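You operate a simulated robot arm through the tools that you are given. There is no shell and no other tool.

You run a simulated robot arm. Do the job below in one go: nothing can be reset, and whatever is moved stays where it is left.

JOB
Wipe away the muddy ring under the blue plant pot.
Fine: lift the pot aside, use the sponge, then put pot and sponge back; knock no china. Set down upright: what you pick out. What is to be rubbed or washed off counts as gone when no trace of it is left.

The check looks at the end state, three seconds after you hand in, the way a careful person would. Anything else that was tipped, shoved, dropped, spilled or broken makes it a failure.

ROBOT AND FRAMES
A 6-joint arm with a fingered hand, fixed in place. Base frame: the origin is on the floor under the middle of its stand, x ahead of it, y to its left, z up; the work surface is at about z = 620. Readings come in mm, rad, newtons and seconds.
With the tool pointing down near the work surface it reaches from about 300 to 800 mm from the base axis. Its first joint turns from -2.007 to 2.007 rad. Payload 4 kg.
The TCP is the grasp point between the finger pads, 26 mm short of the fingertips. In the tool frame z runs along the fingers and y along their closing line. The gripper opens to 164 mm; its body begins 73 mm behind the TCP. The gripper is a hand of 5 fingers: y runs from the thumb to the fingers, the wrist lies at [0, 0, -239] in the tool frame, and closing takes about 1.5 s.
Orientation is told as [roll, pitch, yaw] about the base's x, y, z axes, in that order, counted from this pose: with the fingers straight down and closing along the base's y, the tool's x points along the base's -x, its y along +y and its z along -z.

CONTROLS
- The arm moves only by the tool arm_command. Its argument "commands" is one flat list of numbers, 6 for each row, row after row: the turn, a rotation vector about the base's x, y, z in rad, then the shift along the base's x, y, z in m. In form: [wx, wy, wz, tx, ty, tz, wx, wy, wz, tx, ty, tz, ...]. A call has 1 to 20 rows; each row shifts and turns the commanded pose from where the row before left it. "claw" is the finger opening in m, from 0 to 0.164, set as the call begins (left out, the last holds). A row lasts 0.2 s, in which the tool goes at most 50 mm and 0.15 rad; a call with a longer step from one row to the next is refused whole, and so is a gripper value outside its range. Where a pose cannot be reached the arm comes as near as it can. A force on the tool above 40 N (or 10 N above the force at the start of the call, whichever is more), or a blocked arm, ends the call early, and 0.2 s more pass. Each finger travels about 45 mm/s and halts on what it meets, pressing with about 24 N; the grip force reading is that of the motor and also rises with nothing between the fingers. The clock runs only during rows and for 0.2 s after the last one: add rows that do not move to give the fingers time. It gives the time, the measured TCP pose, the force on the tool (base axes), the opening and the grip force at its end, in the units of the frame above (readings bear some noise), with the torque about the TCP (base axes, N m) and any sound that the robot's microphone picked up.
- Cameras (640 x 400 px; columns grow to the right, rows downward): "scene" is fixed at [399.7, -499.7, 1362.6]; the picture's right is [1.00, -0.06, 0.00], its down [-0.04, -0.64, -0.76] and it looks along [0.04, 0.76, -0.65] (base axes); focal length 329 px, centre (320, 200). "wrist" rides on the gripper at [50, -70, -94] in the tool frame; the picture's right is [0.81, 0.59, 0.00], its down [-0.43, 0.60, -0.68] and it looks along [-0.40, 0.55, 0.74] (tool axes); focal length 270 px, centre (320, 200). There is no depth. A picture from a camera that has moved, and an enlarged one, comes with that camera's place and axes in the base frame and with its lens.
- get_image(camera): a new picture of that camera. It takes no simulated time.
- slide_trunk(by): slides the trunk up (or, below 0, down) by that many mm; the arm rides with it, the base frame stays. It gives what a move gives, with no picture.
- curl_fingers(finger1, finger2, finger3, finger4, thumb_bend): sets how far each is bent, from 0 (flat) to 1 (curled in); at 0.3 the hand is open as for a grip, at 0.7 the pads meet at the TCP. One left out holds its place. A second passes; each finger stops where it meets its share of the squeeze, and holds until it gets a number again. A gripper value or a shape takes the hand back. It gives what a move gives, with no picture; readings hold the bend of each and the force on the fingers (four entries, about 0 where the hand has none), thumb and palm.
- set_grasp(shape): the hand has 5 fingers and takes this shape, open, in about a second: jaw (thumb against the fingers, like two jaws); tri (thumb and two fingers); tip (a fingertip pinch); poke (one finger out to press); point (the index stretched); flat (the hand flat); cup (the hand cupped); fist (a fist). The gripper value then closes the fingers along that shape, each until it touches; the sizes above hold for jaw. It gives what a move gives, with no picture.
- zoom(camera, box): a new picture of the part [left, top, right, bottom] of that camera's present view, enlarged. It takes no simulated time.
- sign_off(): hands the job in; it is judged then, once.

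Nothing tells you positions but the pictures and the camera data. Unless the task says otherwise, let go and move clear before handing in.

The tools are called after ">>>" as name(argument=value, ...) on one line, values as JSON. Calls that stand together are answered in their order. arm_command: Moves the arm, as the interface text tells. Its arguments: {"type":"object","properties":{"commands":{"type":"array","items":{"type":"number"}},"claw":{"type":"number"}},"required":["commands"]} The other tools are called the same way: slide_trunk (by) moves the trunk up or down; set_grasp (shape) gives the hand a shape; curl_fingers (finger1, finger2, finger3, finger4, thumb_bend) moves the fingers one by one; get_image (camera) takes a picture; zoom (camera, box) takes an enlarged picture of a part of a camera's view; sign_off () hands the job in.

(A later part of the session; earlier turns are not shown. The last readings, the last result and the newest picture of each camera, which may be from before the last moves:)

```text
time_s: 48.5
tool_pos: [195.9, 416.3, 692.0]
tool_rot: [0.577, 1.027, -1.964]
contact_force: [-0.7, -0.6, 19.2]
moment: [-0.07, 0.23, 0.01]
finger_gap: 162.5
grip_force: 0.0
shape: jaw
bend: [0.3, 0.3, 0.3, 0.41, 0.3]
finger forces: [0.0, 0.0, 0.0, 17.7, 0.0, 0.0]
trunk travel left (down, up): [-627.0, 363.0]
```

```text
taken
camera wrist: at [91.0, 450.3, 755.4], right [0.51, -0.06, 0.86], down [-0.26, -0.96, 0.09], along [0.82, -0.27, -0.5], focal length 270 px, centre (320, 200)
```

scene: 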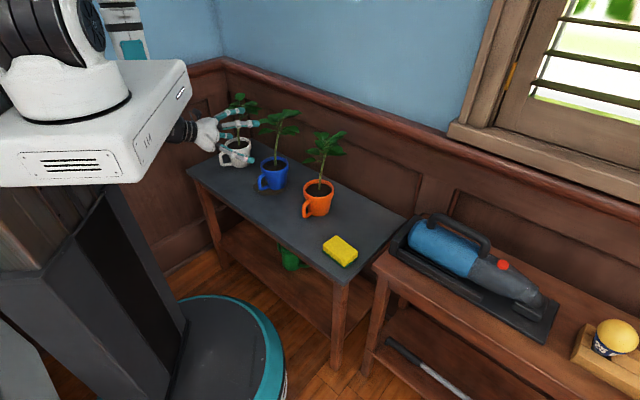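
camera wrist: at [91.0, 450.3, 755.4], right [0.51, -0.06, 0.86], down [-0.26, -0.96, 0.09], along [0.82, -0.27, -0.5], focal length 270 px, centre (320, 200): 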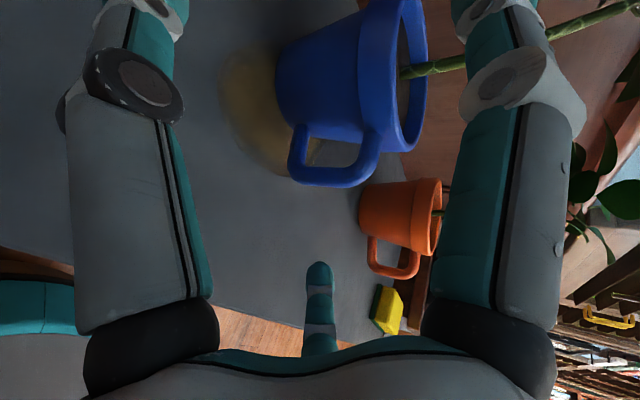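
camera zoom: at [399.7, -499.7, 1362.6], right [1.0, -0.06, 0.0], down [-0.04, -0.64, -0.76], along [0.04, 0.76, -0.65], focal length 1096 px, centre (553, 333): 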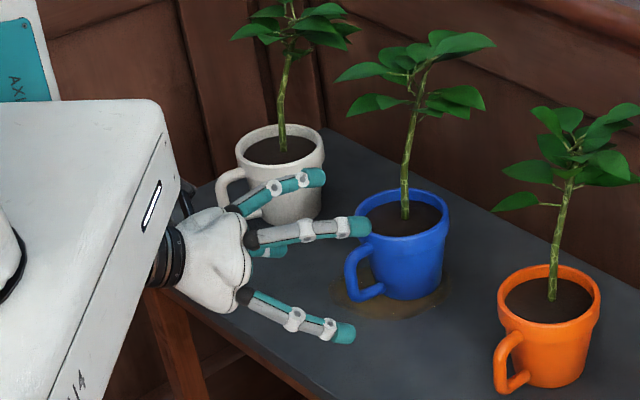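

The readings show finger4 touching something with 17.7 N, so a fourth finger does exist at the bottom slot and it's pressing the table. I'll back up a little and look closer.

>>> slide_trunk(by=45)

>>> zoom(camera="scene", box=[210, 130, 290, 190])

>>> zoom(camera="wrist", box=[50, 150, 350, 400])

```text
time_s: 49.4
tool_pos: [195.4, 415.9, 735.9]
tool_rot: [0.577, 1.022, -1.964]
contact_force: [-0.1, 0.2, -0.4]
moment: [-0.01, 0.02, 0.0]
finger_gap: 163.9
grip_force: 0.1
shape: jaw
bend: [0.3, 0.3, 0.3, 0.3, 0.3]
finger forces: [0.1, 0.1, 0.0, 0.0, 0.0, 0.0]
trunk travel left (down, up): [-672.0, 318.0]
```

```text
6.67 times, centred on (250, 160) of scene
camera zoom: at [399.7, -499.7, 1362.6], right [1.0, -0.06, 0.0], down [-0.04, -0.64, -0.76], along [0.04, 0.76, -0.65], focal length 2192 px, centre (787, 467)
```

zoom: 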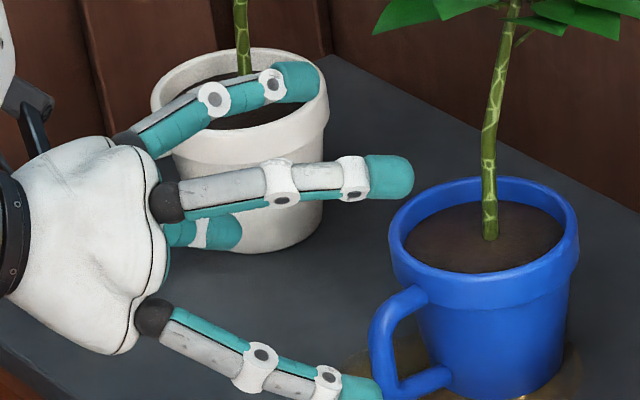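

```text
1.60 times, centred on (200, 275) of wrist
camera zoom: at [91.3, 450.5, 799.0], right [0.51, -0.05, 0.86], down [-0.26, -0.96, 0.1], along [0.82, -0.27, -0.51], focal length 432 px, centre (512, 80)
```

zoom: 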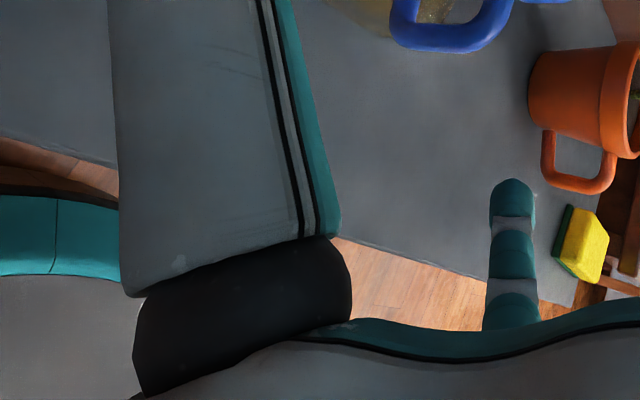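

Finger4 isn't drawn in the images, but it's physically there at the bottom slot. I'll see how compactly fingers 1, 2 and 4 can fold while the thumb and finger3 stay open.

>>> curl_fingers(finger1=1.0, finger2=1.0, finger4=1.0, finger3=0.3, thumb_bend=0.3)

>>> zoom(camera="scene", box=[210, 130, 290, 190])

>>> get_image(camera="wrist")

```text
time_s: 50.4
tool_pos: [195.6, 416.5, 735.9]
tool_rot: [0.578, 1.024, -1.964]
contact_force: [0.0, -0.4, -0.4]
moment: [0.0, 0.01, 0.0]
finger_gap: 70.2
grip_force: 0.0
shape: fingers
bend: [0.74, 0.74, 0.3, 0.76, 0.3]
finger forces: [0.1, 0.1, 0.1, 0.0, 0.0, 0.1]
trunk travel left (down, up): [-672.0, 318.0]
```

```text
6.67 times, centred on (250, 160) of scene
camera zoom: at [399.7, -499.7, 1362.6], right [1.0, -0.06, 0.0], down [-0.04, -0.64, -0.76], along [0.04, 0.76, -0.65], focal length 2192 px, centre (787, 467)
```

zoom: 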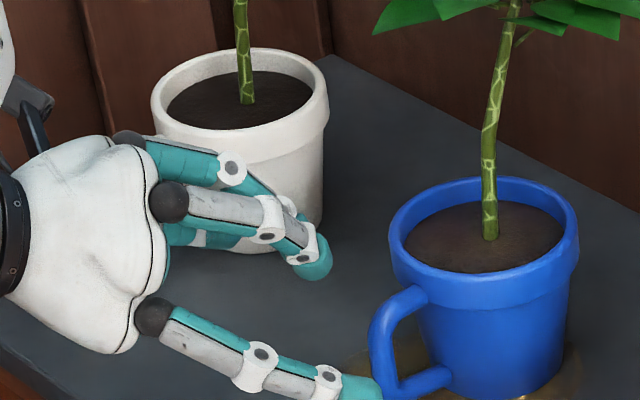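

```text
taken
camera wrist: at [91.3, 450.5, 799.4], right [0.51, -0.05, 0.86], down [-0.26, -0.96, 0.09], along [0.82, -0.27, -0.51], focal length 270 px, centre (320, 200)
```

wrist: 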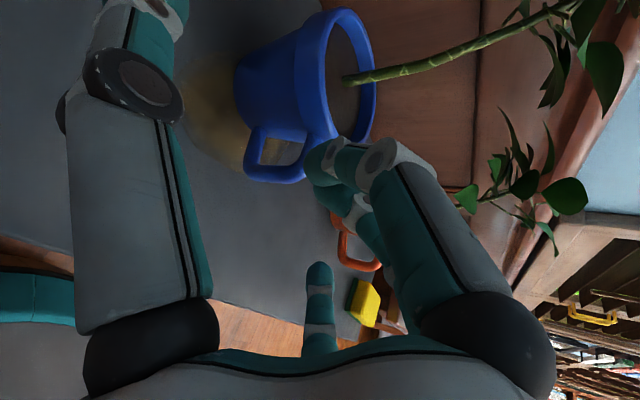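

The folded fingers jam against each other and stay long. I'll measure the pot and handle more precisely from this close wrist view before deciding on the grasp.

>>> zoom(camera="wrist", box=[200, 0, 400, 200])

>>> zoom(camera="scene", box=[245, 140, 305, 200])

```text
2.00 times, centred on (300, 100) of wrist
camera zoom: at [91.3, 450.5, 799.4], right [0.51, -0.05, 0.86], down [-0.26, -0.96, 0.09], along [0.82, -0.27, -0.51], focal length 541 px, centre (360, 400)
```

zoom: 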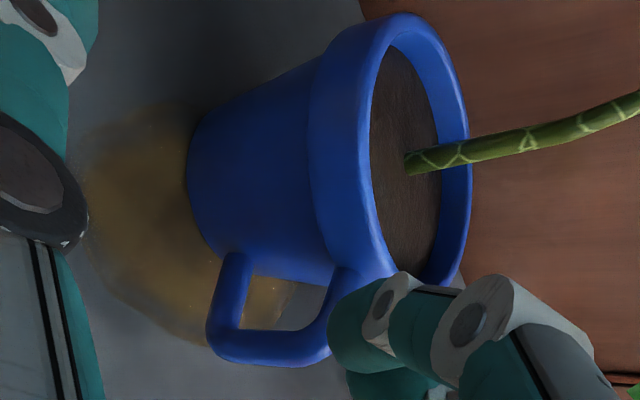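

```text
6.67 times, centred on (275, 170) of scene
camera zoom: at [399.7, -499.7, 1362.6], right [1.0, -0.06, 0.0], down [-0.04, -0.64, -0.76], along [0.04, 0.76, -0.65], focal length 2192 px, centre (620, 400)
```

zoom: 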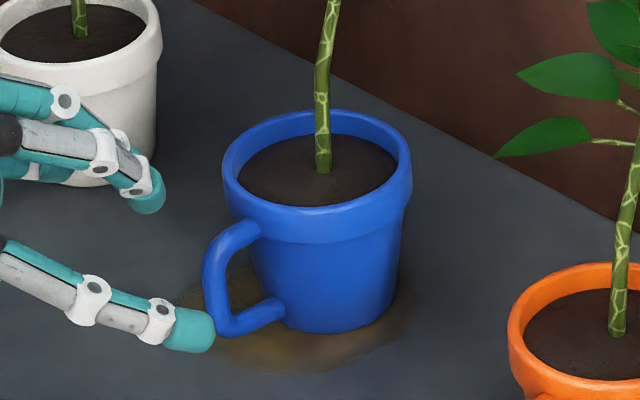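

Triangulating both cameras gives the pot axis at about (292, 479), the rim at z≈703, and the handle pointing toward about 231° (outer bar at (241, 418)). I'll check how compact a single fully curled finger is, using visible finger2.

>>> curl_fingers(finger1=0.3, finger4=0.3, finger2=1.0)

>>> zoom(camera="scene", box=[210, 130, 290, 190])

>>> get_image(camera="wrist")

```text
time_s: 51.4
tool_pos: [194.9, 417.0, 736.0]
tool_rot: [0.576, 1.024, -1.964]
contact_force: [0.1, 0.3, -0.4]
moment: [0.01, 0.02, 0.0]
finger_gap: 90.6
grip_force: 0.1
shape: fingers
bend: [0.3, 1.0, 0.3, 0.3, 0.3]
finger forces: [0.0, 0.0, 0.1, 0.1, 0.1, 0.1]
trunk travel left (down, up): [-672.0, 318.0]
```

```text
6.67 times, centred on (250, 160) of scene
camera zoom: at [399.7, -499.7, 1362.6], right [1.0, -0.06, 0.0], down [-0.04, -0.64, -0.76], along [0.04, 0.76, -0.65], focal length 2192 px, centre (787, 467)
```

zoom: 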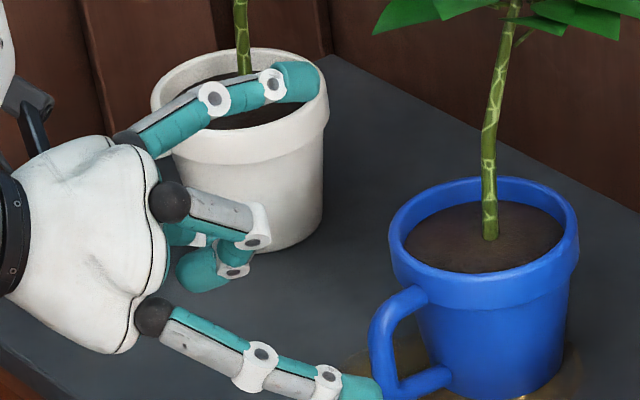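

```text
taken
camera wrist: at [91.3, 450.5, 799.3], right [0.51, -0.05, 0.86], down [-0.26, -0.96, 0.09], along [0.82, -0.27, -0.51], focal length 270 px, centre (320, 200)
```

wrist: 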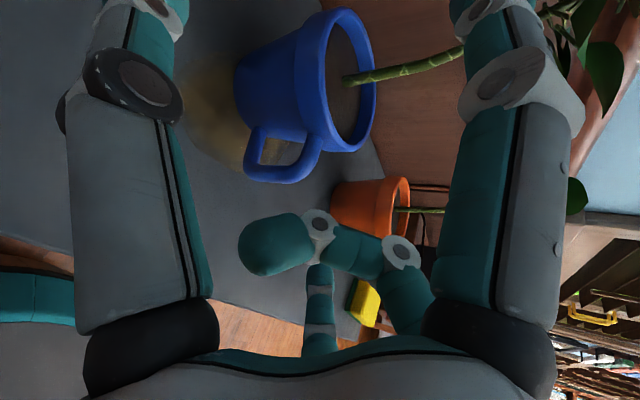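

Side-on with a finger folded doesn't fit. A steeper tilt (about 50° below horizontal) does: finger4 stands open in front of the pot, fingers 1 and 2 straddle the stem over the back, and the thumb and finger3 pinch the rim band from both sides. The handle then sits between finger4 and finger3. I'll back off a bit, steepen the tilt and reopen the fingers.

>>> arm_command(commands=[0, 0, 0, -0.015, -0.009, 0.01, 0, 0, 0, -0.015, -0.009, 0.01, -0.0711, 0.1217, 0, -0.005, -0.003, 0, -0.0711, 0.1217, 0, 0, 0, 0, -0.0711, 0.1217, 0, 0, 0, 0])

>>> curl_fingers(finger1=0.3, finger2=0.3, finger3=0.3, finger4=0.2, thumb_bend=0.3)

>>> get_image(camera="wrist")

>>> zoom(camera="scene", box=[190, 90, 330, 200])

```text
time_s: 52.6
tool_pos: [159.3, 393.8, 756.3]
tool_rot: [0.259, 0.654, -2.205]
contact_force: [-0.6, 0.1, -0.3]
moment: [0.01, -0.04, 0.01]
finger_gap: 90.7
grip_force: 0.0
shape: fingers
bend: [0.3, 1.0, 0.3, 0.3, 0.3]
finger forces: [0.0, 0.1, 0.1, 0.1, 0.0, 0.0]
trunk travel left (down, up): [-672.0, 318.0]
```

```text
time_s: 53.6
tool_pos: [159.9, 394.3, 756.9]
tool_rot: [0.26, 0.655, -2.205]
contact_force: [0.0, 0.1, 0.7]
moment: [0.03, 0.0, -0.02]
finger_gap: 90.6
grip_force: 0.1
shape: fingers
bend: [0.3, 0.3, 0.3, 0.2, 0.3]
finger forces: [0.0, 0.1, 0.0, 0.0, 0.0, 0.1]
trunk travel left (down, up): [-672.0, 318.0]
```

```text
taken
camera wrist: at [84.0, 445.1, 843.5], right [0.78, 0.11, 0.61], down [-0.17, -0.91, 0.38], along [0.6, -0.4, -0.69], focal length 270 px, centre (320, 200)
```

wrist: 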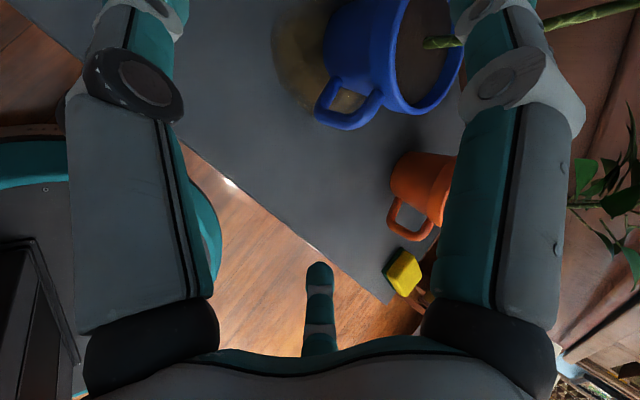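

```text
3.64 times, centred on (260, 145) of scene
camera zoom: at [399.7, -499.7, 1362.6], right [1.0, -0.06, 0.0], down [-0.04, -0.64, -0.76], along [0.04, 0.76, -0.65], focal length 1196 px, centre (538, 400)
```

zoom: 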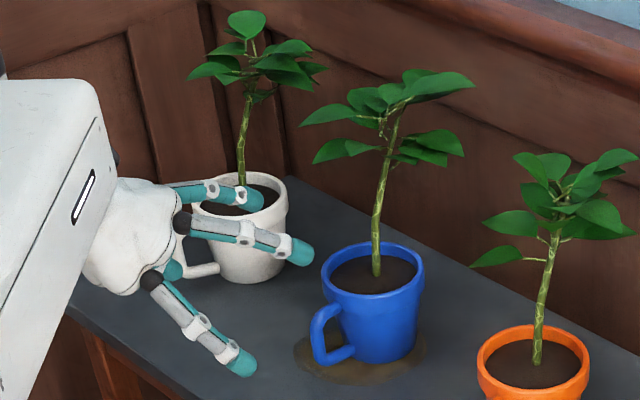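

>>> zoom(camera="wrist", box=[290, 0, 490, 130])

```text
3.08 times, centred on (390, 65) of wrist
camera zoom: at [84.0, 445.1, 843.5], right [0.78, 0.11, 0.61], down [-0.17, -0.91, 0.38], along [0.6, -0.4, -0.69], focal length 832 px, centre (105, 615)
```

zoom: 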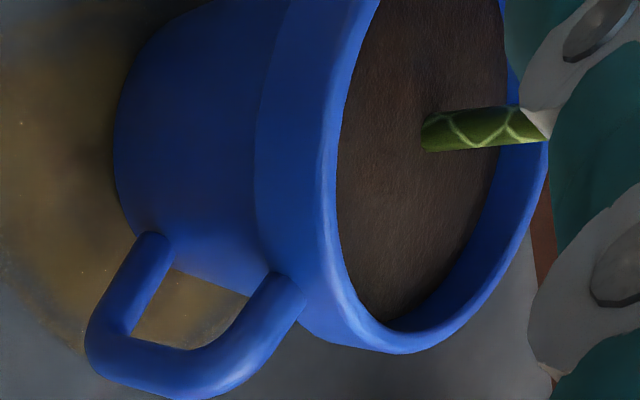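

The tilt is now 50° at heading 30°. My refined pot estimate is axis (294, 477), rim top z≈708. I'll lower to z≈712 with a small sideways correction while still backed off, watching finger4 for table contact.

>>> arm_command(commands=[0, 0, 0, -0.0007, 0.0013, -0.015, 0, 0, 0, -0.0007, 0.0013, -0.015, 0, 0, 0, -0.0007, 0.0013, -0.014])

>>> zoom(camera="scene", box=[200, 110, 320, 205])

```text
time_s: 54.4
tool_pos: [157.7, 398.4, 712.4]
tool_rot: [0.261, 0.655, -2.204]
contact_force: [0.9, -0.1, 0.4]
moment: [-0.01, -0.02, 0.0]
finger_gap: 90.6
grip_force: 0.0
shape: fingers
bend: [0.3, 0.3, 0.3, 0.2, 0.3]
finger forces: [0.0, 0.0, 0.0, 0.0, 0.1, 0.1]
trunk travel left (down, up): [-672.0, 318.0]
```

```text
4.21 times, centred on (260, 158) of scene
camera zoom: at [399.7, -499.7, 1362.6], right [1.0, -0.06, 0.0], down [-0.04, -0.64, -0.76], along [0.04, 0.76, -0.65], focal length 1384 px, centre (573, 379)
```

zoom: 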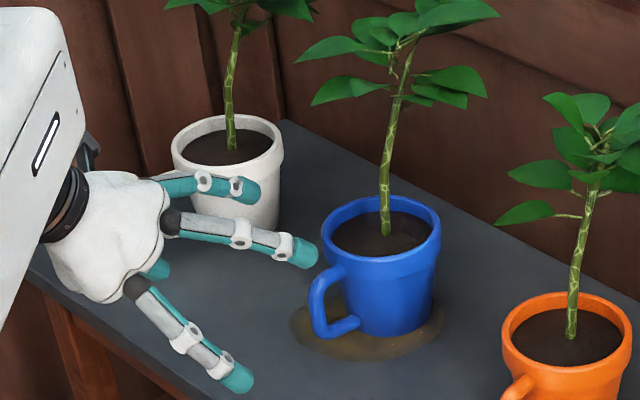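

No contact, clear path. Advancing 80 mm toward the pot at constant height.

>>> arm_command(commands=[0, 0, 0, 0.0173, 0.01, 0, 0, 0, 0, 0.0173, 0.01, 0, 0, 0, 0, 0.0173, 0.01, 0, 0, 0, 0, 0.0173, 0.01, 0])

>>> zoom(camera="scene", box=[200, 110, 320, 205])

>>> get_image(camera="wrist")

```text
time_s: 55.4
tool_pos: [228.6, 437.7, 712.1]
tool_rot: [0.261, 0.654, -2.205]
contact_force: [0.1, 0.0, 0.1]
moment: [0.0, -0.02, 0.0]
finger_gap: 90.7
grip_force: 0.0
shape: fingers
bend: [0.3, 0.3, 0.3, 0.2, 0.3]
finger forces: [0.1, 0.0, 0.0, 0.0, 0.0, 0.0]
trunk travel left (down, up): [-672.0, 318.0]
```

```text
4.21 times, centred on (260, 158) of scene
camera zoom: at [399.7, -499.7, 1362.6], right [1.0, -0.06, 0.0], down [-0.04, -0.64, -0.76], along [0.04, 0.76, -0.65], focal length 1384 px, centre (573, 379)
```

zoom: 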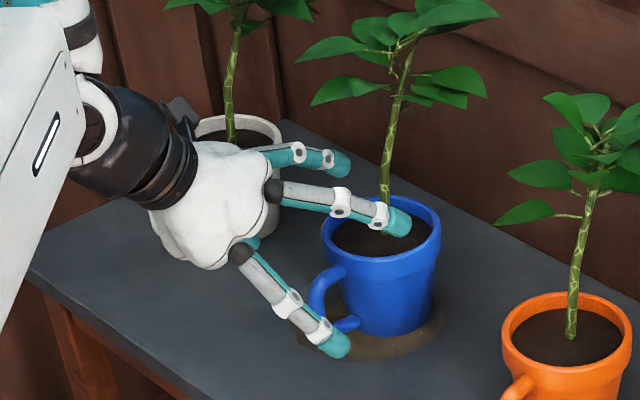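

```text
taken
camera wrist: at [152.9, 488.1, 799.7], right [0.78, 0.11, 0.61], down [-0.17, -0.91, 0.38], along [0.6, -0.4, -0.69], focal length 270 px, centre (320, 200)
```

wrist: 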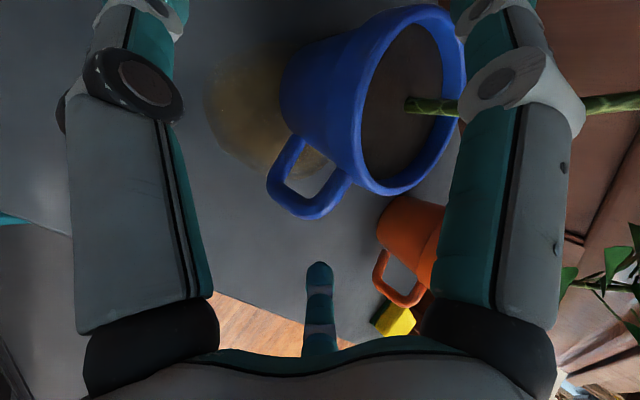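

I'll zoom to refine the pot's rim centre from this closer view.

>>> zoom(camera="wrist", box=[250, 0, 490, 220])

```text
1.82 times, centred on (370, 110) of wrist
camera zoom: at [152.9, 488.1, 799.7], right [0.78, 0.11, 0.61], down [-0.17, -0.91, 0.38], along [0.6, -0.4, -0.69], focal length 491 px, centre (229, 364)
```

zoom: 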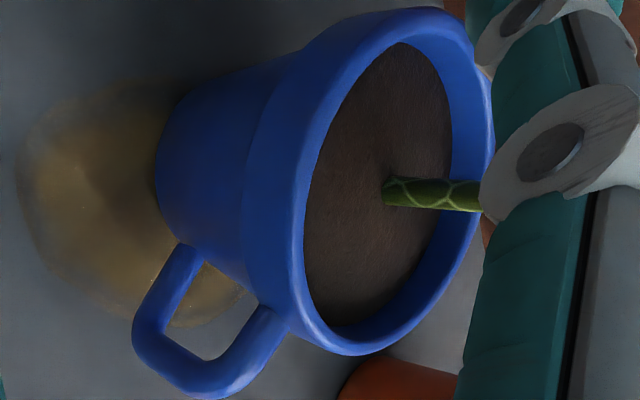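

The predicted rim for axis (294.5, 477.5), z=708 fits this view almost exactly, and lateral alignment is within 2 mm. Advancing another 45 mm.

>>> arm_command(commands=[0, 0, 0, 0.013, 0.0075, 0, 0, 0, 0, 0.013, 0.0075, 0, 0, 0, 0, 0.013, 0.0075, 0])

>>> zoom(camera="scene", box=[220, 110, 320, 205])

>>> get_image(camera="wrist")

```text
time_s: 56.2
tool_pos: [268.9, 460.5, 713.2]
tool_rot: [0.261, 0.655, -2.206]
contact_force: [0.5, -0.7, 0.3]
moment: [0.0, -0.01, -0.01]
finger_gap: 90.5
grip_force: 0.0
shape: fingers
bend: [0.3, 0.3, 0.3, 0.2, 0.3]
finger forces: [0.1, 0.0, 0.0, 0.1, 0.1, 0.0]
trunk travel left (down, up): [-672.0, 318.0]
```

```text
4.21 times, centred on (270, 158) of scene
camera zoom: at [399.7, -499.7, 1362.6], right [1.0, -0.06, 0.0], down [-0.04, -0.64, -0.76], along [0.04, 0.76, -0.65], focal length 1384 px, centre (530, 379)
```

zoom: 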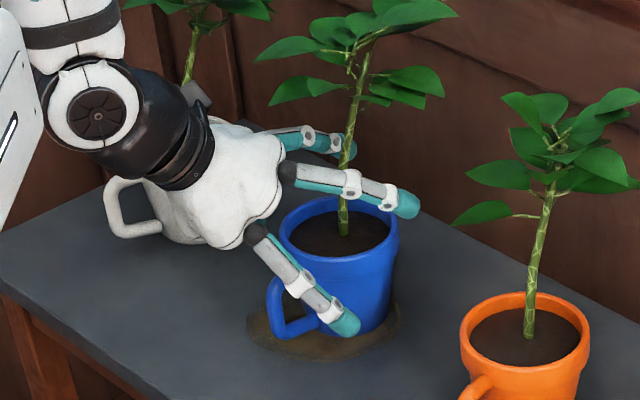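

```text
taken
camera wrist: at [192.6, 512.1, 799.6], right [0.78, 0.11, 0.61], down [-0.17, -0.91, 0.38], along [0.6, -0.4, -0.7], focal length 270 px, centre (320, 200)
```

wrist: 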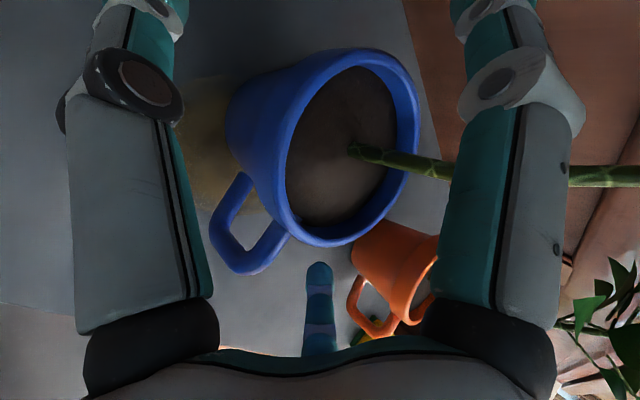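

The stem sits between fingers 1 and 2 and the pot is untouched. Advancing the last 40 mm in smaller steps.

>>> arm_command(commands=[0, 0, 0, 0.0085, 0.0055, 0, 0, 0, 0, 0.0085, 0.0055, 0, 0, 0, 0, 0.0085, 0.0055, 0])

>>> zoom(camera="scene", box=[220, 110, 320, 205])

>>> get_image(camera="wrist")

```text
time_s: 57.0
tool_pos: [293.2, 478.3, 711.9]
tool_rot: [0.259, 0.654, -2.203]
contact_force: [0.1, -0.1, 0.2]
moment: [0.01, -0.02, 0.02]
finger_gap: 90.7
grip_force: 0.1
shape: fingers
bend: [0.3, 0.3, 0.3, 0.2, 0.3]
finger forces: [0.0, 0.1, 0.0, 0.0, 0.0, 0.1]
trunk travel left (down, up): [-672.0, 318.0]
```

```text
4.21 times, centred on (270, 158) of scene
camera zoom: at [399.7, -499.7, 1362.6], right [1.0, -0.06, 0.0], down [-0.04, -0.64, -0.76], along [0.04, 0.76, -0.65], focal length 1384 px, centre (530, 379)
```

zoom: 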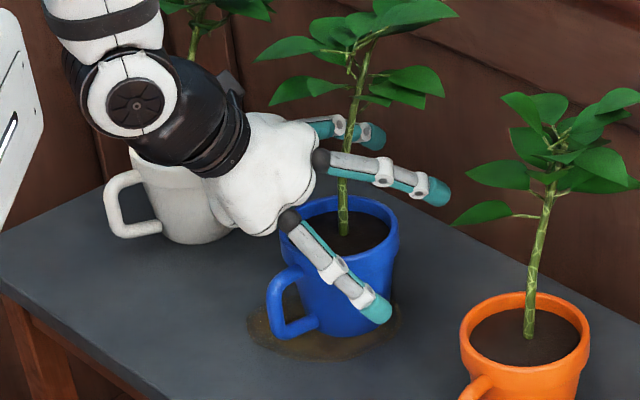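

```text
taken
camera wrist: at [217.3, 529.2, 799.3], right [0.78, 0.11, 0.61], down [-0.17, -0.91, 0.38], along [0.6, -0.4, -0.69], focal length 270 px, centre (320, 200)
```

wrist: 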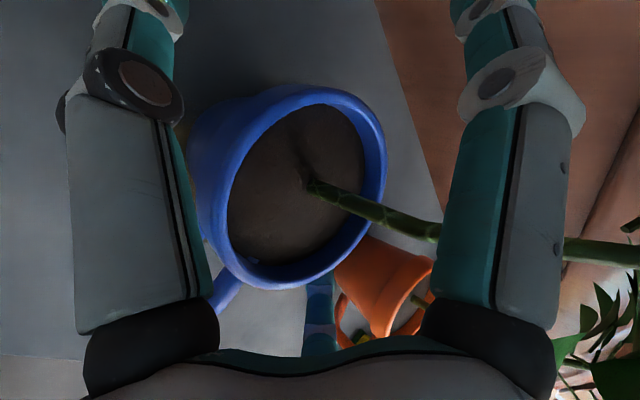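

Now centred on the pot. A final 8 mm forward, then I'll close the thumb and finger3 gradually.

>>> arm_command(commands=[0, 0, 0, 0.004, 0.0025, 0, 0, 0, 0, 0.004, 0.0025, 0])

>>> curl_fingers(finger3=0.38, thumb_bend=0.38)

>>> curl_fingers(finger3=0.42, thumb_bend=0.42)

>>> zoom(camera="scene", box=[220, 110, 320, 205])

>>> get_image(camera="wrist")

```text
time_s: 57.6
tool_pos: [299.9, 483.1, 712.2]
tool_rot: [0.261, 0.654, -2.206]
contact_force: [0.1, 0.0, -0.4]
moment: [0.0, -0.01, 0.04]
finger_gap: 90.7
grip_force: 0.1
shape: fingers
bend: [0.3, 0.3, 0.3, 0.2, 0.3]
finger forces: [0.0, 0.0, 0.0, 0.1, 0.0, 0.0]
trunk travel left (down, up): [-672.0, 318.0]
```

```text
time_s: 58.6
tool_pos: [300.8, 483.7, 712.0]
tool_rot: [0.261, 0.654, -2.206]
contact_force: [0.3, -0.1, -0.6]
moment: [-0.01, -0.01, 0.01]
finger_gap: 82.2
grip_force: 0.1
shape: fingers
bend: [0.3, 0.3, 0.38, 0.2, 0.38]
finger forces: [0.0, 0.1, 0.0, 0.0, 0.0, 0.1]
trunk travel left (down, up): [-672.0, 318.0]
```

```text
time_s: 59.6
tool_pos: [298.9, 483.5, 712.6]
tool_rot: [0.258, 0.657, -2.206]
contact_force: [0.2, 0.6, -0.6]
moment: [0.02, -0.01, 0.01]
finger_gap: 78.6
grip_force: 0.0
shape: fingers
bend: [0.3, 0.3, 0.42, 0.2, 0.42]
finger forces: [0.0, 0.0, 0.0, 0.0, 0.0, 0.0]
trunk travel left (down, up): [-672.0, 318.0]
```

```text
4.21 times, centred on (270, 158) of scene
camera zoom: at [399.7, -499.7, 1362.6], right [1.0, -0.06, 0.0], down [-0.04, -0.64, -0.76], along [0.04, 0.76, -0.65], focal length 1384 px, centre (530, 379)
```

zoom: 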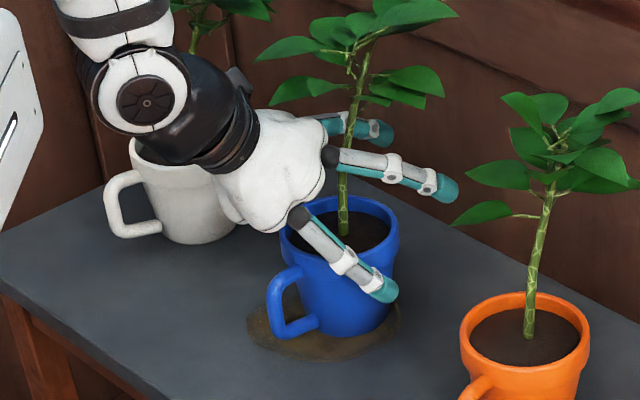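

```text
taken
camera wrist: at [224.1, 534.0, 799.4], right [0.78, 0.11, 0.61], down [-0.17, -0.91, 0.38], along [0.6, -0.4, -0.69], focal length 270 px, centre (320, 200)
```

wrist: 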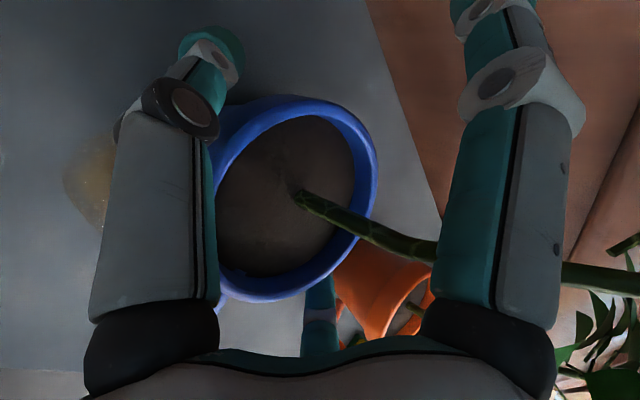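

No contact yet. Closing in small increments and watching the forces.

>>> curl_fingers(finger3=0.46, thumb_bend=0.46)

>>> curl_fingers(finger3=0.5, thumb_bend=0.5)

>>> zoom(camera="scene", box=[220, 110, 320, 205])

>>> get_image(camera="wrist")

```text
time_s: 60.6
tool_pos: [299.7, 483.5, 712.0]
tool_rot: [0.261, 0.655, -2.205]
contact_force: [0.0, -0.6, 0.1]
moment: [-0.03, -0.01, 0.03]
finger_gap: 76.1
grip_force: 0.3
shape: fingers
bend: [0.3, 0.3, 0.45, 0.2, 0.46]
finger forces: [0.1, 0.0, 0.6, 0.0, 0.0, 0.0]
trunk travel left (down, up): [-672.0, 318.0]
```

```text
time_s: 61.6
tool_pos: [300.7, 483.4, 712.8]
tool_rot: [0.261, 0.656, -2.205]
contact_force: [-1.4, -0.7, 0.2]
moment: [0.0, 0.05, 0.0]
finger_gap: 74.5
grip_force: 5.1
shape: fingers
bend: [0.3, 0.3, 0.46, 0.2, 0.48]
finger forces: [0.1, 0.0, 4.3, 0.0, 4.8, 0.1]
trunk travel left (down, up): [-672.0, 318.0]
```

```text
4.21 times, centred on (270, 158) of scene
camera zoom: at [399.7, -499.7, 1362.6], right [1.0, -0.06, 0.0], down [-0.04, -0.64, -0.76], along [0.04, 0.76, -0.65], focal length 1384 px, centre (530, 379)
```

zoom: 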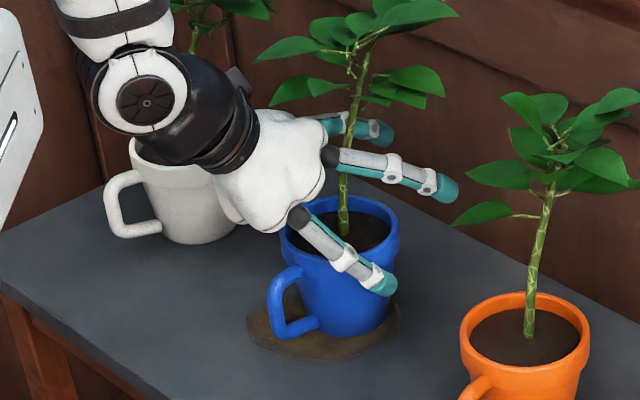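

```text
taken
camera wrist: at [224.0, 534.0, 799.3], right [0.78, 0.11, 0.61], down [-0.17, -0.91, 0.38], along [0.6, -0.4, -0.69], focal length 270 px, centre (320, 200)
```

wrist: 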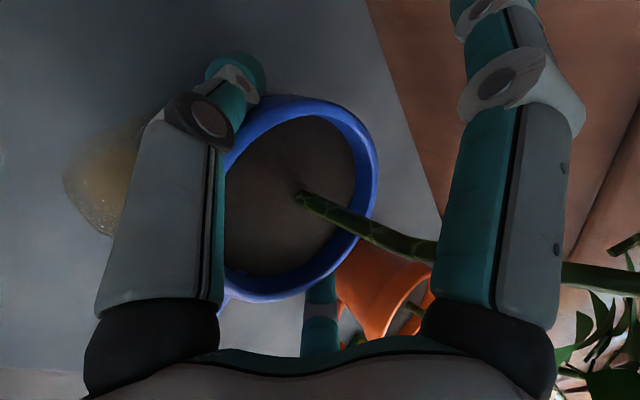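

Both digits touch with about 4.5 N each and the pot hasn't moved. I'll tighten the pinch.

>>> curl_fingers(finger3=0.58, thumb_bend=0.58)

>>> curl_fingers(finger3=0.7, thumb_bend=0.7)

>>> zoom(camera="scene", box=[220, 110, 320, 205])

```text
time_s: 62.6
tool_pos: [298.9, 483.3, 712.0]
tool_rot: [0.261, 0.655, -2.205]
contact_force: [-0.4, -0.6, 0.7]
moment: [0.03, 0.02, -0.01]
finger_gap: 72.5
grip_force: 10.5
shape: fingers
bend: [0.3, 0.3, 0.44, 0.2, 0.52]
finger forces: [0.0, 0.1, 10.5, 0.1, 10.4, 0.0]
trunk travel left (down, up): [-672.0, 318.0]
```

```text
time_s: 63.6
tool_pos: [300.2, 483.5, 711.1]
tool_rot: [0.258, 0.656, -2.206]
contact_force: [0.0, 0.1, -4.4]
moment: [0.04, 0.01, 0.01]
finger_gap: 70.6
grip_force: 19.0
shape: fingers
bend: [0.3, 0.3, 0.36, 0.2, 0.61]
finger forces: [0.0, 0.1, 18.3, 0.1, 18.7, 0.1]
trunk travel left (down, up): [-672.0, 318.0]
```

```text
4.21 times, centred on (270, 158) of scene
camera zoom: at [399.7, -499.7, 1362.6], right [1.0, -0.06, 0.0], down [-0.04, -0.64, -0.76], along [0.04, 0.76, -0.65], focal length 1384 px, centre (530, 379)
```

zoom: 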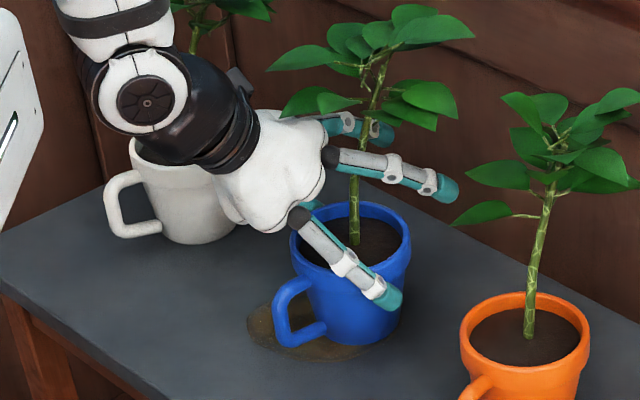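

The thumb is stiffer than finger3, so squeezing evenly slid the pot about 8 mm toward finger3. I'll rebalance with less thumb and more finger3, which should bring it back to centre while keeping the squeeze.

>>> curl_fingers(finger3=0.85, thumb_bend=0.57)

>>> zoom(camera="scene", box=[220, 110, 320, 205])

>>> get_image(camera="wrist")

```text
time_s: 64.6
tool_pos: [300.2, 483.7, 712.6]
tool_rot: [0.261, 0.654, -2.205]
contact_force: [2.5, -1.4, -1.2]
moment: [0.01, 0.0, 0.04]
finger_gap: 72.1
grip_force: 7.4
shape: fingers
bend: [0.3, 0.3, 0.41, 0.2, 0.53]
finger forces: [0.0, 0.1, 8.8, 0.0, 6.9, 0.0]
trunk travel left (down, up): [-672.0, 318.0]
```

```text
4.21 times, centred on (270, 158) of scene
camera zoom: at [399.7, -499.7, 1362.6], right [1.0, -0.06, 0.0], down [-0.04, -0.64, -0.76], along [0.04, 0.76, -0.65], focal length 1384 px, centre (530, 379)
```

zoom: 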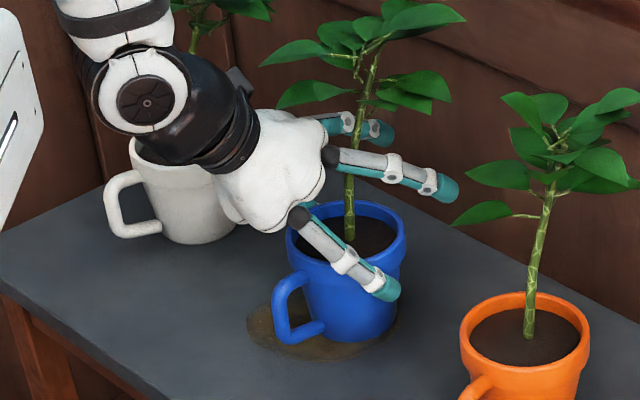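

```text
taken
camera wrist: at [224.3, 534.0, 799.4], right [0.78, 0.11, 0.61], down [-0.17, -0.91, 0.38], along [0.6, -0.4, -0.69], focal length 270 px, centre (320, 200)
```

wrist: 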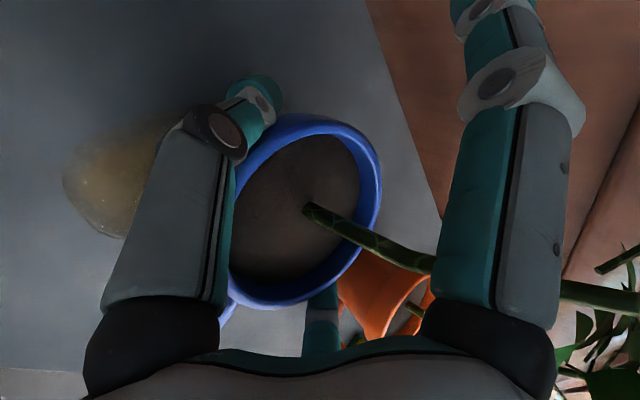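

>>> curl_fingers(finger3=0.95)

>>> zoom(camera="scene", box=[220, 110, 320, 205])

```text
time_s: 65.6
tool_pos: [299.4, 483.7, 712.7]
tool_rot: [0.262, 0.656, -2.206]
contact_force: [1.5, -0.1, -0.2]
moment: [0.04, 0.01, -0.01]
finger_gap: 72.1
grip_force: 8.1
shape: fingers
bend: [0.3, 0.3, 0.41, 0.2, 0.53]
finger forces: [0.1, 0.0, 8.7, 0.0, 7.2, 0.0]
trunk travel left (down, up): [-672.0, 318.0]
```

```text
4.21 times, centred on (270, 158) of scene
camera zoom: at [399.7, -499.7, 1362.6], right [1.0, -0.06, 0.0], down [-0.04, -0.64, -0.76], along [0.04, 0.76, -0.65], focal length 1384 px, centre (530, 379)
```

zoom: 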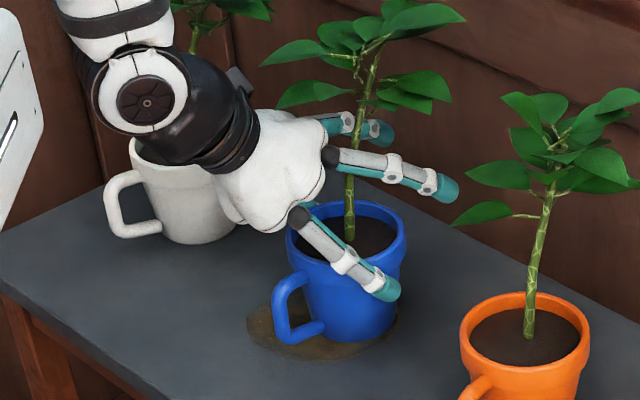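

Finger3's own push saturates near 8 N, but it can hold more when the thumb presses against it. The pot sits about 10 mm toward finger3 from its original spot, and I'll correct for that when I put it back. Tightening with the thumb only.

>>> curl_fingers(thumb_bend=0.66)

>>> zoom(camera="scene", box=[220, 110, 320, 205])

```text
time_s: 66.6
tool_pos: [299.5, 483.0, 711.9]
tool_rot: [0.262, 0.655, -2.206]
contact_force: [0.6, -0.5, -4.6]
moment: [0.09, 0.03, -0.02]
finger_gap: 71.0
grip_force: 15.2
shape: fingers
bend: [0.3, 0.3, 0.38, 0.2, 0.58]
finger forces: [0.0, 0.0, 15.6, 0.0, 15.6, 0.1]
trunk travel left (down, up): [-672.0, 318.0]
```

```text
4.21 times, centred on (270, 158) of scene
camera zoom: at [399.7, -499.7, 1362.6], right [1.0, -0.06, 0.0], down [-0.04, -0.64, -0.76], along [0.04, 0.76, -0.65], focal length 1384 px, centre (530, 379)
```

zoom: 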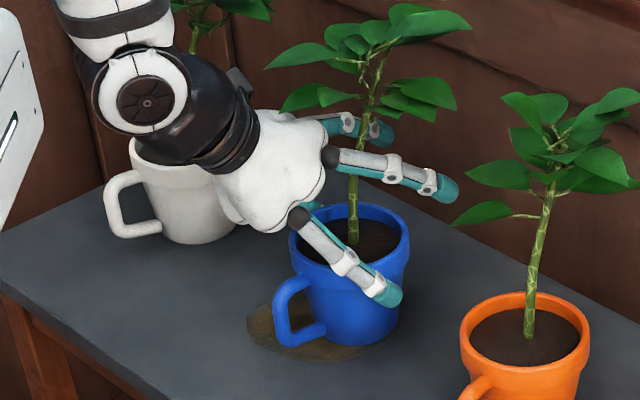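

Both sides are at 15.6 N and the tool carries about 4.6 N, so the pot is light (about 0.5 kg) and practically lifted already. Test lift of 20 mm.

>>> slide_trunk(by=20)

>>> zoom(camera="scene", box=[220, 110, 320, 205])

>>> get_image(camera="wrist")

```text
time_s: 67.2
tool_pos: [300.3, 483.7, 731.6]
tool_rot: [0.261, 0.654, -2.207]
contact_force: [-0.5, 0.2, -6.6]
moment: [0.14, -0.02, 0.01]
finger_gap: 70.9
grip_force: 15.4
shape: fingers
bend: [0.3, 0.3, 0.38, 0.2, 0.58]
finger forces: [0.0, 0.0, 15.7, 0.0, 15.6, 0.0]
trunk travel left (down, up): [-692.0, 298.0]
```

```text
4.21 times, centred on (270, 158) of scene
camera zoom: at [399.7, -499.7, 1362.6], right [1.0, -0.06, 0.0], down [-0.04, -0.64, -0.76], along [0.04, 0.76, -0.65], focal length 1384 px, centre (530, 379)
```

zoom: 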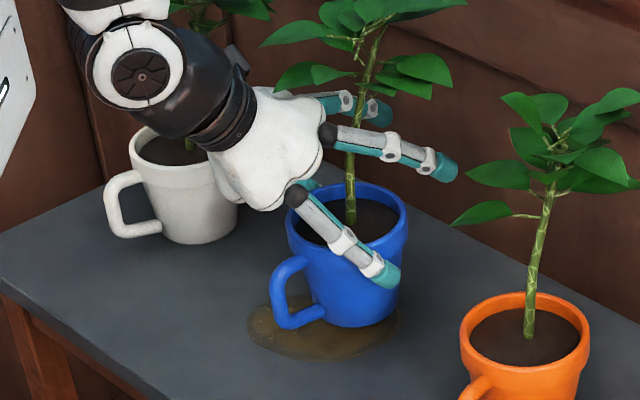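

```text
taken
camera wrist: at [224.3, 534.2, 819.0], right [0.78, 0.11, 0.61], down [-0.17, -0.91, 0.38], along [0.6, -0.4, -0.69], focal length 270 px, centre (320, 200)
```

wrist: 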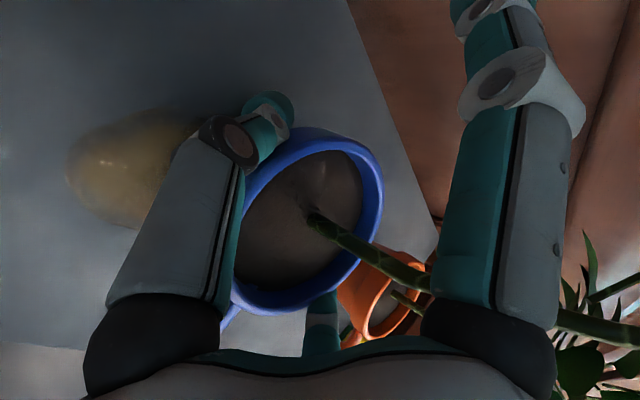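

The pot is cleanly lifted and upright, and it weighs about 0.67 kg. I'll raise it above the neighbours' plant tops in stages.

>>> slide_trunk(by=80)

>>> zoom(camera="scene", box=[220, 70, 340, 205])

```text
time_s: 68.4
tool_pos: [301.5, 484.3, 812.6]
tool_rot: [0.261, 0.652, -2.206]
contact_force: [-1.4, 0.2, -5.8]
moment: [0.15, 0.03, -0.04]
finger_gap: 70.8
grip_force: 16.3
shape: fingers
bend: [0.3, 0.3, 0.38, 0.2, 0.58]
finger forces: [0.0, 0.0, 15.6, 0.0, 15.6, 0.0]
trunk travel left (down, up): [-772.0, 218.0]
```

```text
2.96 times, centred on (280, 138) of scene
camera zoom: at [399.7, -499.7, 1362.6], right [1.0, -0.06, 0.0], down [-0.04, -0.64, -0.76], along [0.04, 0.76, -0.65], focal length 974 px, centre (438, 385)
```

zoom: 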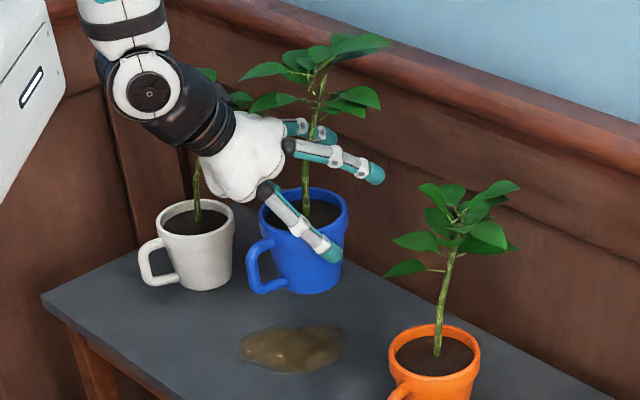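

The pot hangs upright and stable, and the whole mud patch is visible. Continuing the lift.

>>> slide_trunk(by=205)

>>> get_image(camera="scene")

>>> zoom(camera="scene", box=[235, 150, 315, 210])

```text
time_s: 70.6
tool_pos: [299.1, 483.2, 1016.6]
tool_rot: [0.26, 0.654, -2.206]
contact_force: [-0.3, -0.1, -6.2]
moment: [0.12, -0.04, 0.03]
finger_gap: 71.0
grip_force: 15.2
shape: fingers
bend: [0.3, 0.3, 0.38, 0.2, 0.58]
finger forces: [0.1, 0.0, 15.7, 0.1, 15.6, 0.0]
trunk travel left (down, up): [-977.0, 13.0]
```

```text
taken
```

scene: 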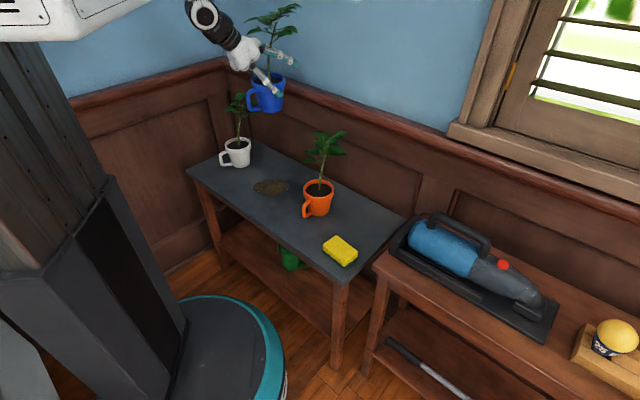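

```text
6.67 times, centred on (275, 180) of scene
camera zoom: at [399.7, -499.7, 1362.6], right [1.0, -0.06, 0.0], down [-0.04, -0.64, -0.76], along [0.04, 0.76, -0.65], focal length 2192 px, centre (620, 333)
```

zoom: 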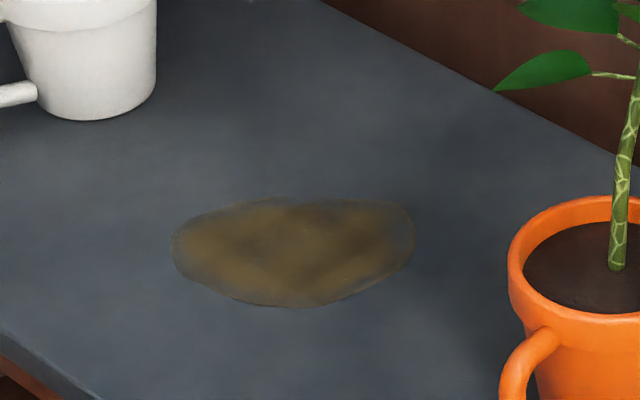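

The mud patch spans roughly x 205–341, y 408–508. The pot is now above everything, so I'll raise it another 40 mm and carry it over to the free back-right area, turning the heading to 60°.

>>> arm_command(commands=[0, 0, 0, 0, 0, 0.01, 0, 0, 0, 0, 0, 0.015, 0, 0, 0, 0, 0, 0.015, 0, 0, 0.0186, 0.006, -0.0045, 0, 0, 0, 0.0186, 0.0099, -0.0072, 0, 0, 0, 0.0186, 0.0099, -0.0072, 0, 0, 0, 0.0186, 0.0099, -0.0072, 0, 0, 0, 0.0186, 0.0099, -0.0072, 0, 0, 0, 0.0186, 0.0099, -0.0072, 0, 0, 0, 0.0186, 0.0099, -0.0072, 0, 0, 0, 0.0186, 0.0099, -0.0072, 0, 0, 0, 0.0186, 0.0099, -0.0072, 0, 0, 0, 0.0186, 0.0099, -0.0072, 0, 0, 0, 0.0186, 0.0099, -0.0072, 0, 0, 0, 0.0186, 0.0099, -0.0072, 0, 0, 0, 0.0186, 0.0099, -0.0072, 0, 0, 0, 0.0186, 0.0099, -0.0072, 0])

>>> get_image(camera="scene")

```text
time_s: 74.2
tool_pos: [434.6, 384.1, 1056.6]
tool_rot: [0.259, 0.655, -1.944]
contact_force: [0.2, -0.6, -6.0]
moment: [0.12, 0.04, 0.03]
finger_gap: 71.2
grip_force: 15.5
shape: fingers
bend: [0.3, 0.3, 0.38, 0.2, 0.58]
finger forces: [0.1, 0.1, 15.7, 0.0, 15.6, 0.0]
trunk travel left (down, up): [-977.0, 13.0]
```

```text
taken
```

scene: 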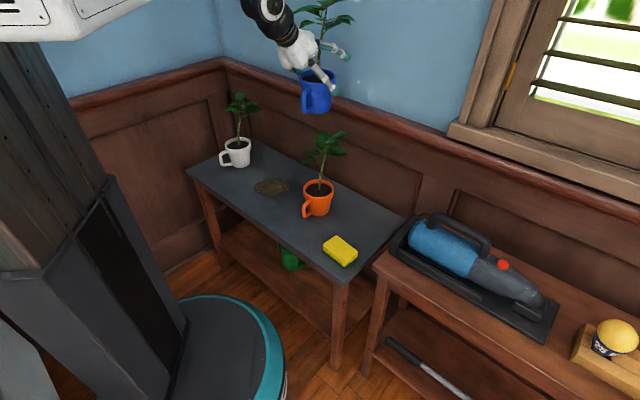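

Stable. Continuing the second half of the carry.

>>> arm_command(commands=[0, 0, 0.0186, 0.0102, -0.0074, 0, 0, 0, 0.0186, 0.0102, -0.0074, 0, 0, 0, 0.0186, 0.0102, -0.0074, 0, 0, 0, 0.0186, 0.0102, -0.0074, 0, 0, 0, 0.0186, 0.0102, -0.0074, 0, 0, 0, 0.0186, 0.0102, -0.0074, 0, 0, 0, 0.0186, 0.0102, -0.0074, 0, 0, 0, 0.0186, 0.0102, -0.0074, 0, 0, 0, 0.0186, 0.0102, -0.0074, 0, 0, 0, 0.0186, 0.0102, -0.0074, 0, 0, 0, 0.0186, 0.0102, -0.0074, 0, 0, 0, 0.0186, 0.0102, -0.0074, 0, 0, 0, 0.0186, 0.0102, -0.0074, 0, 0, 0, 0.0186, 0.0102, -0.0074, 0])

>>> get_image(camera="scene")

>>> get_image(camera="wrist")

```text
time_s: 77.2
tool_pos: [579.1, 281.1, 1056.1]
tool_rot: [0.257, 0.655, -1.685]
contact_force: [-0.4, -0.8, -5.8]
moment: [0.11, 0.08, -0.01]
finger_gap: 70.9
grip_force: 15.6
shape: fingers
bend: [0.3, 0.3, 0.38, 0.2, 0.58]
finger forces: [0.0, 0.1, 15.7, 0.0, 15.6, 0.0]
trunk travel left (down, up): [-977.0, 13.0]
```

```text
taken
```

scene: 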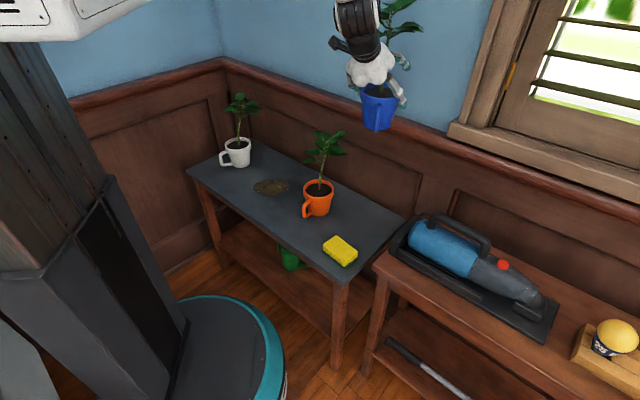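

```text
taken
camera wrist: at [487.5, 287.0, 1144.1], right [0.63, 0.48, 0.61], down [0.31, -0.87, 0.38], along [0.72, -0.05, -0.7], focal length 270 px, centre (320, 200)
```

wrist: 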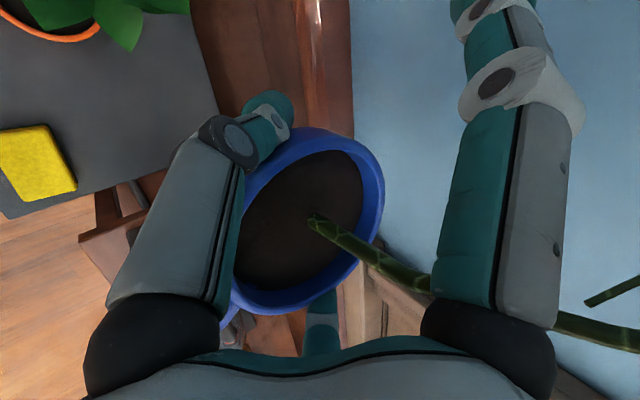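

The pot is over the free back-right area at about (588, 268). Lowering it with the trunk to just above the table.

>>> slide_trunk(by=-200)

>>> zoom(camera="scene", box=[280, 60, 460, 260])

```text
time_s: 79.4
tool_pos: [577.2, 281.0, 857.8]
tool_rot: [0.259, 0.653, -1.683]
contact_force: [0.2, -0.5, -5.6]
moment: [0.11, 0.07, -0.02]
finger_gap: 71.1
grip_force: 15.7
shape: fingers
bend: [0.3, 0.3, 0.38, 0.2, 0.58]
finger forces: [0.0, 0.1, 15.6, 0.1, 15.5, 0.1]
trunk travel left (down, up): [-777.0, 213.0]
```

```text
2.00 times, centred on (370, 160) of scene
camera zoom: at [399.7, -499.7, 1362.6], right [1.0, -0.06, 0.0], down [-0.04, -0.64, -0.76], along [0.04, 0.76, -0.65], focal length 658 px, centre (220, 280)
```

zoom: 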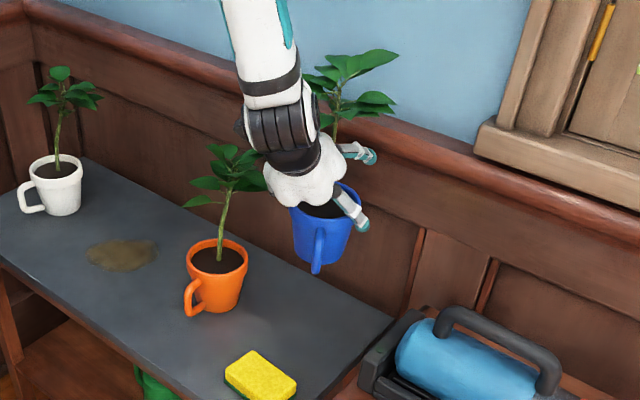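

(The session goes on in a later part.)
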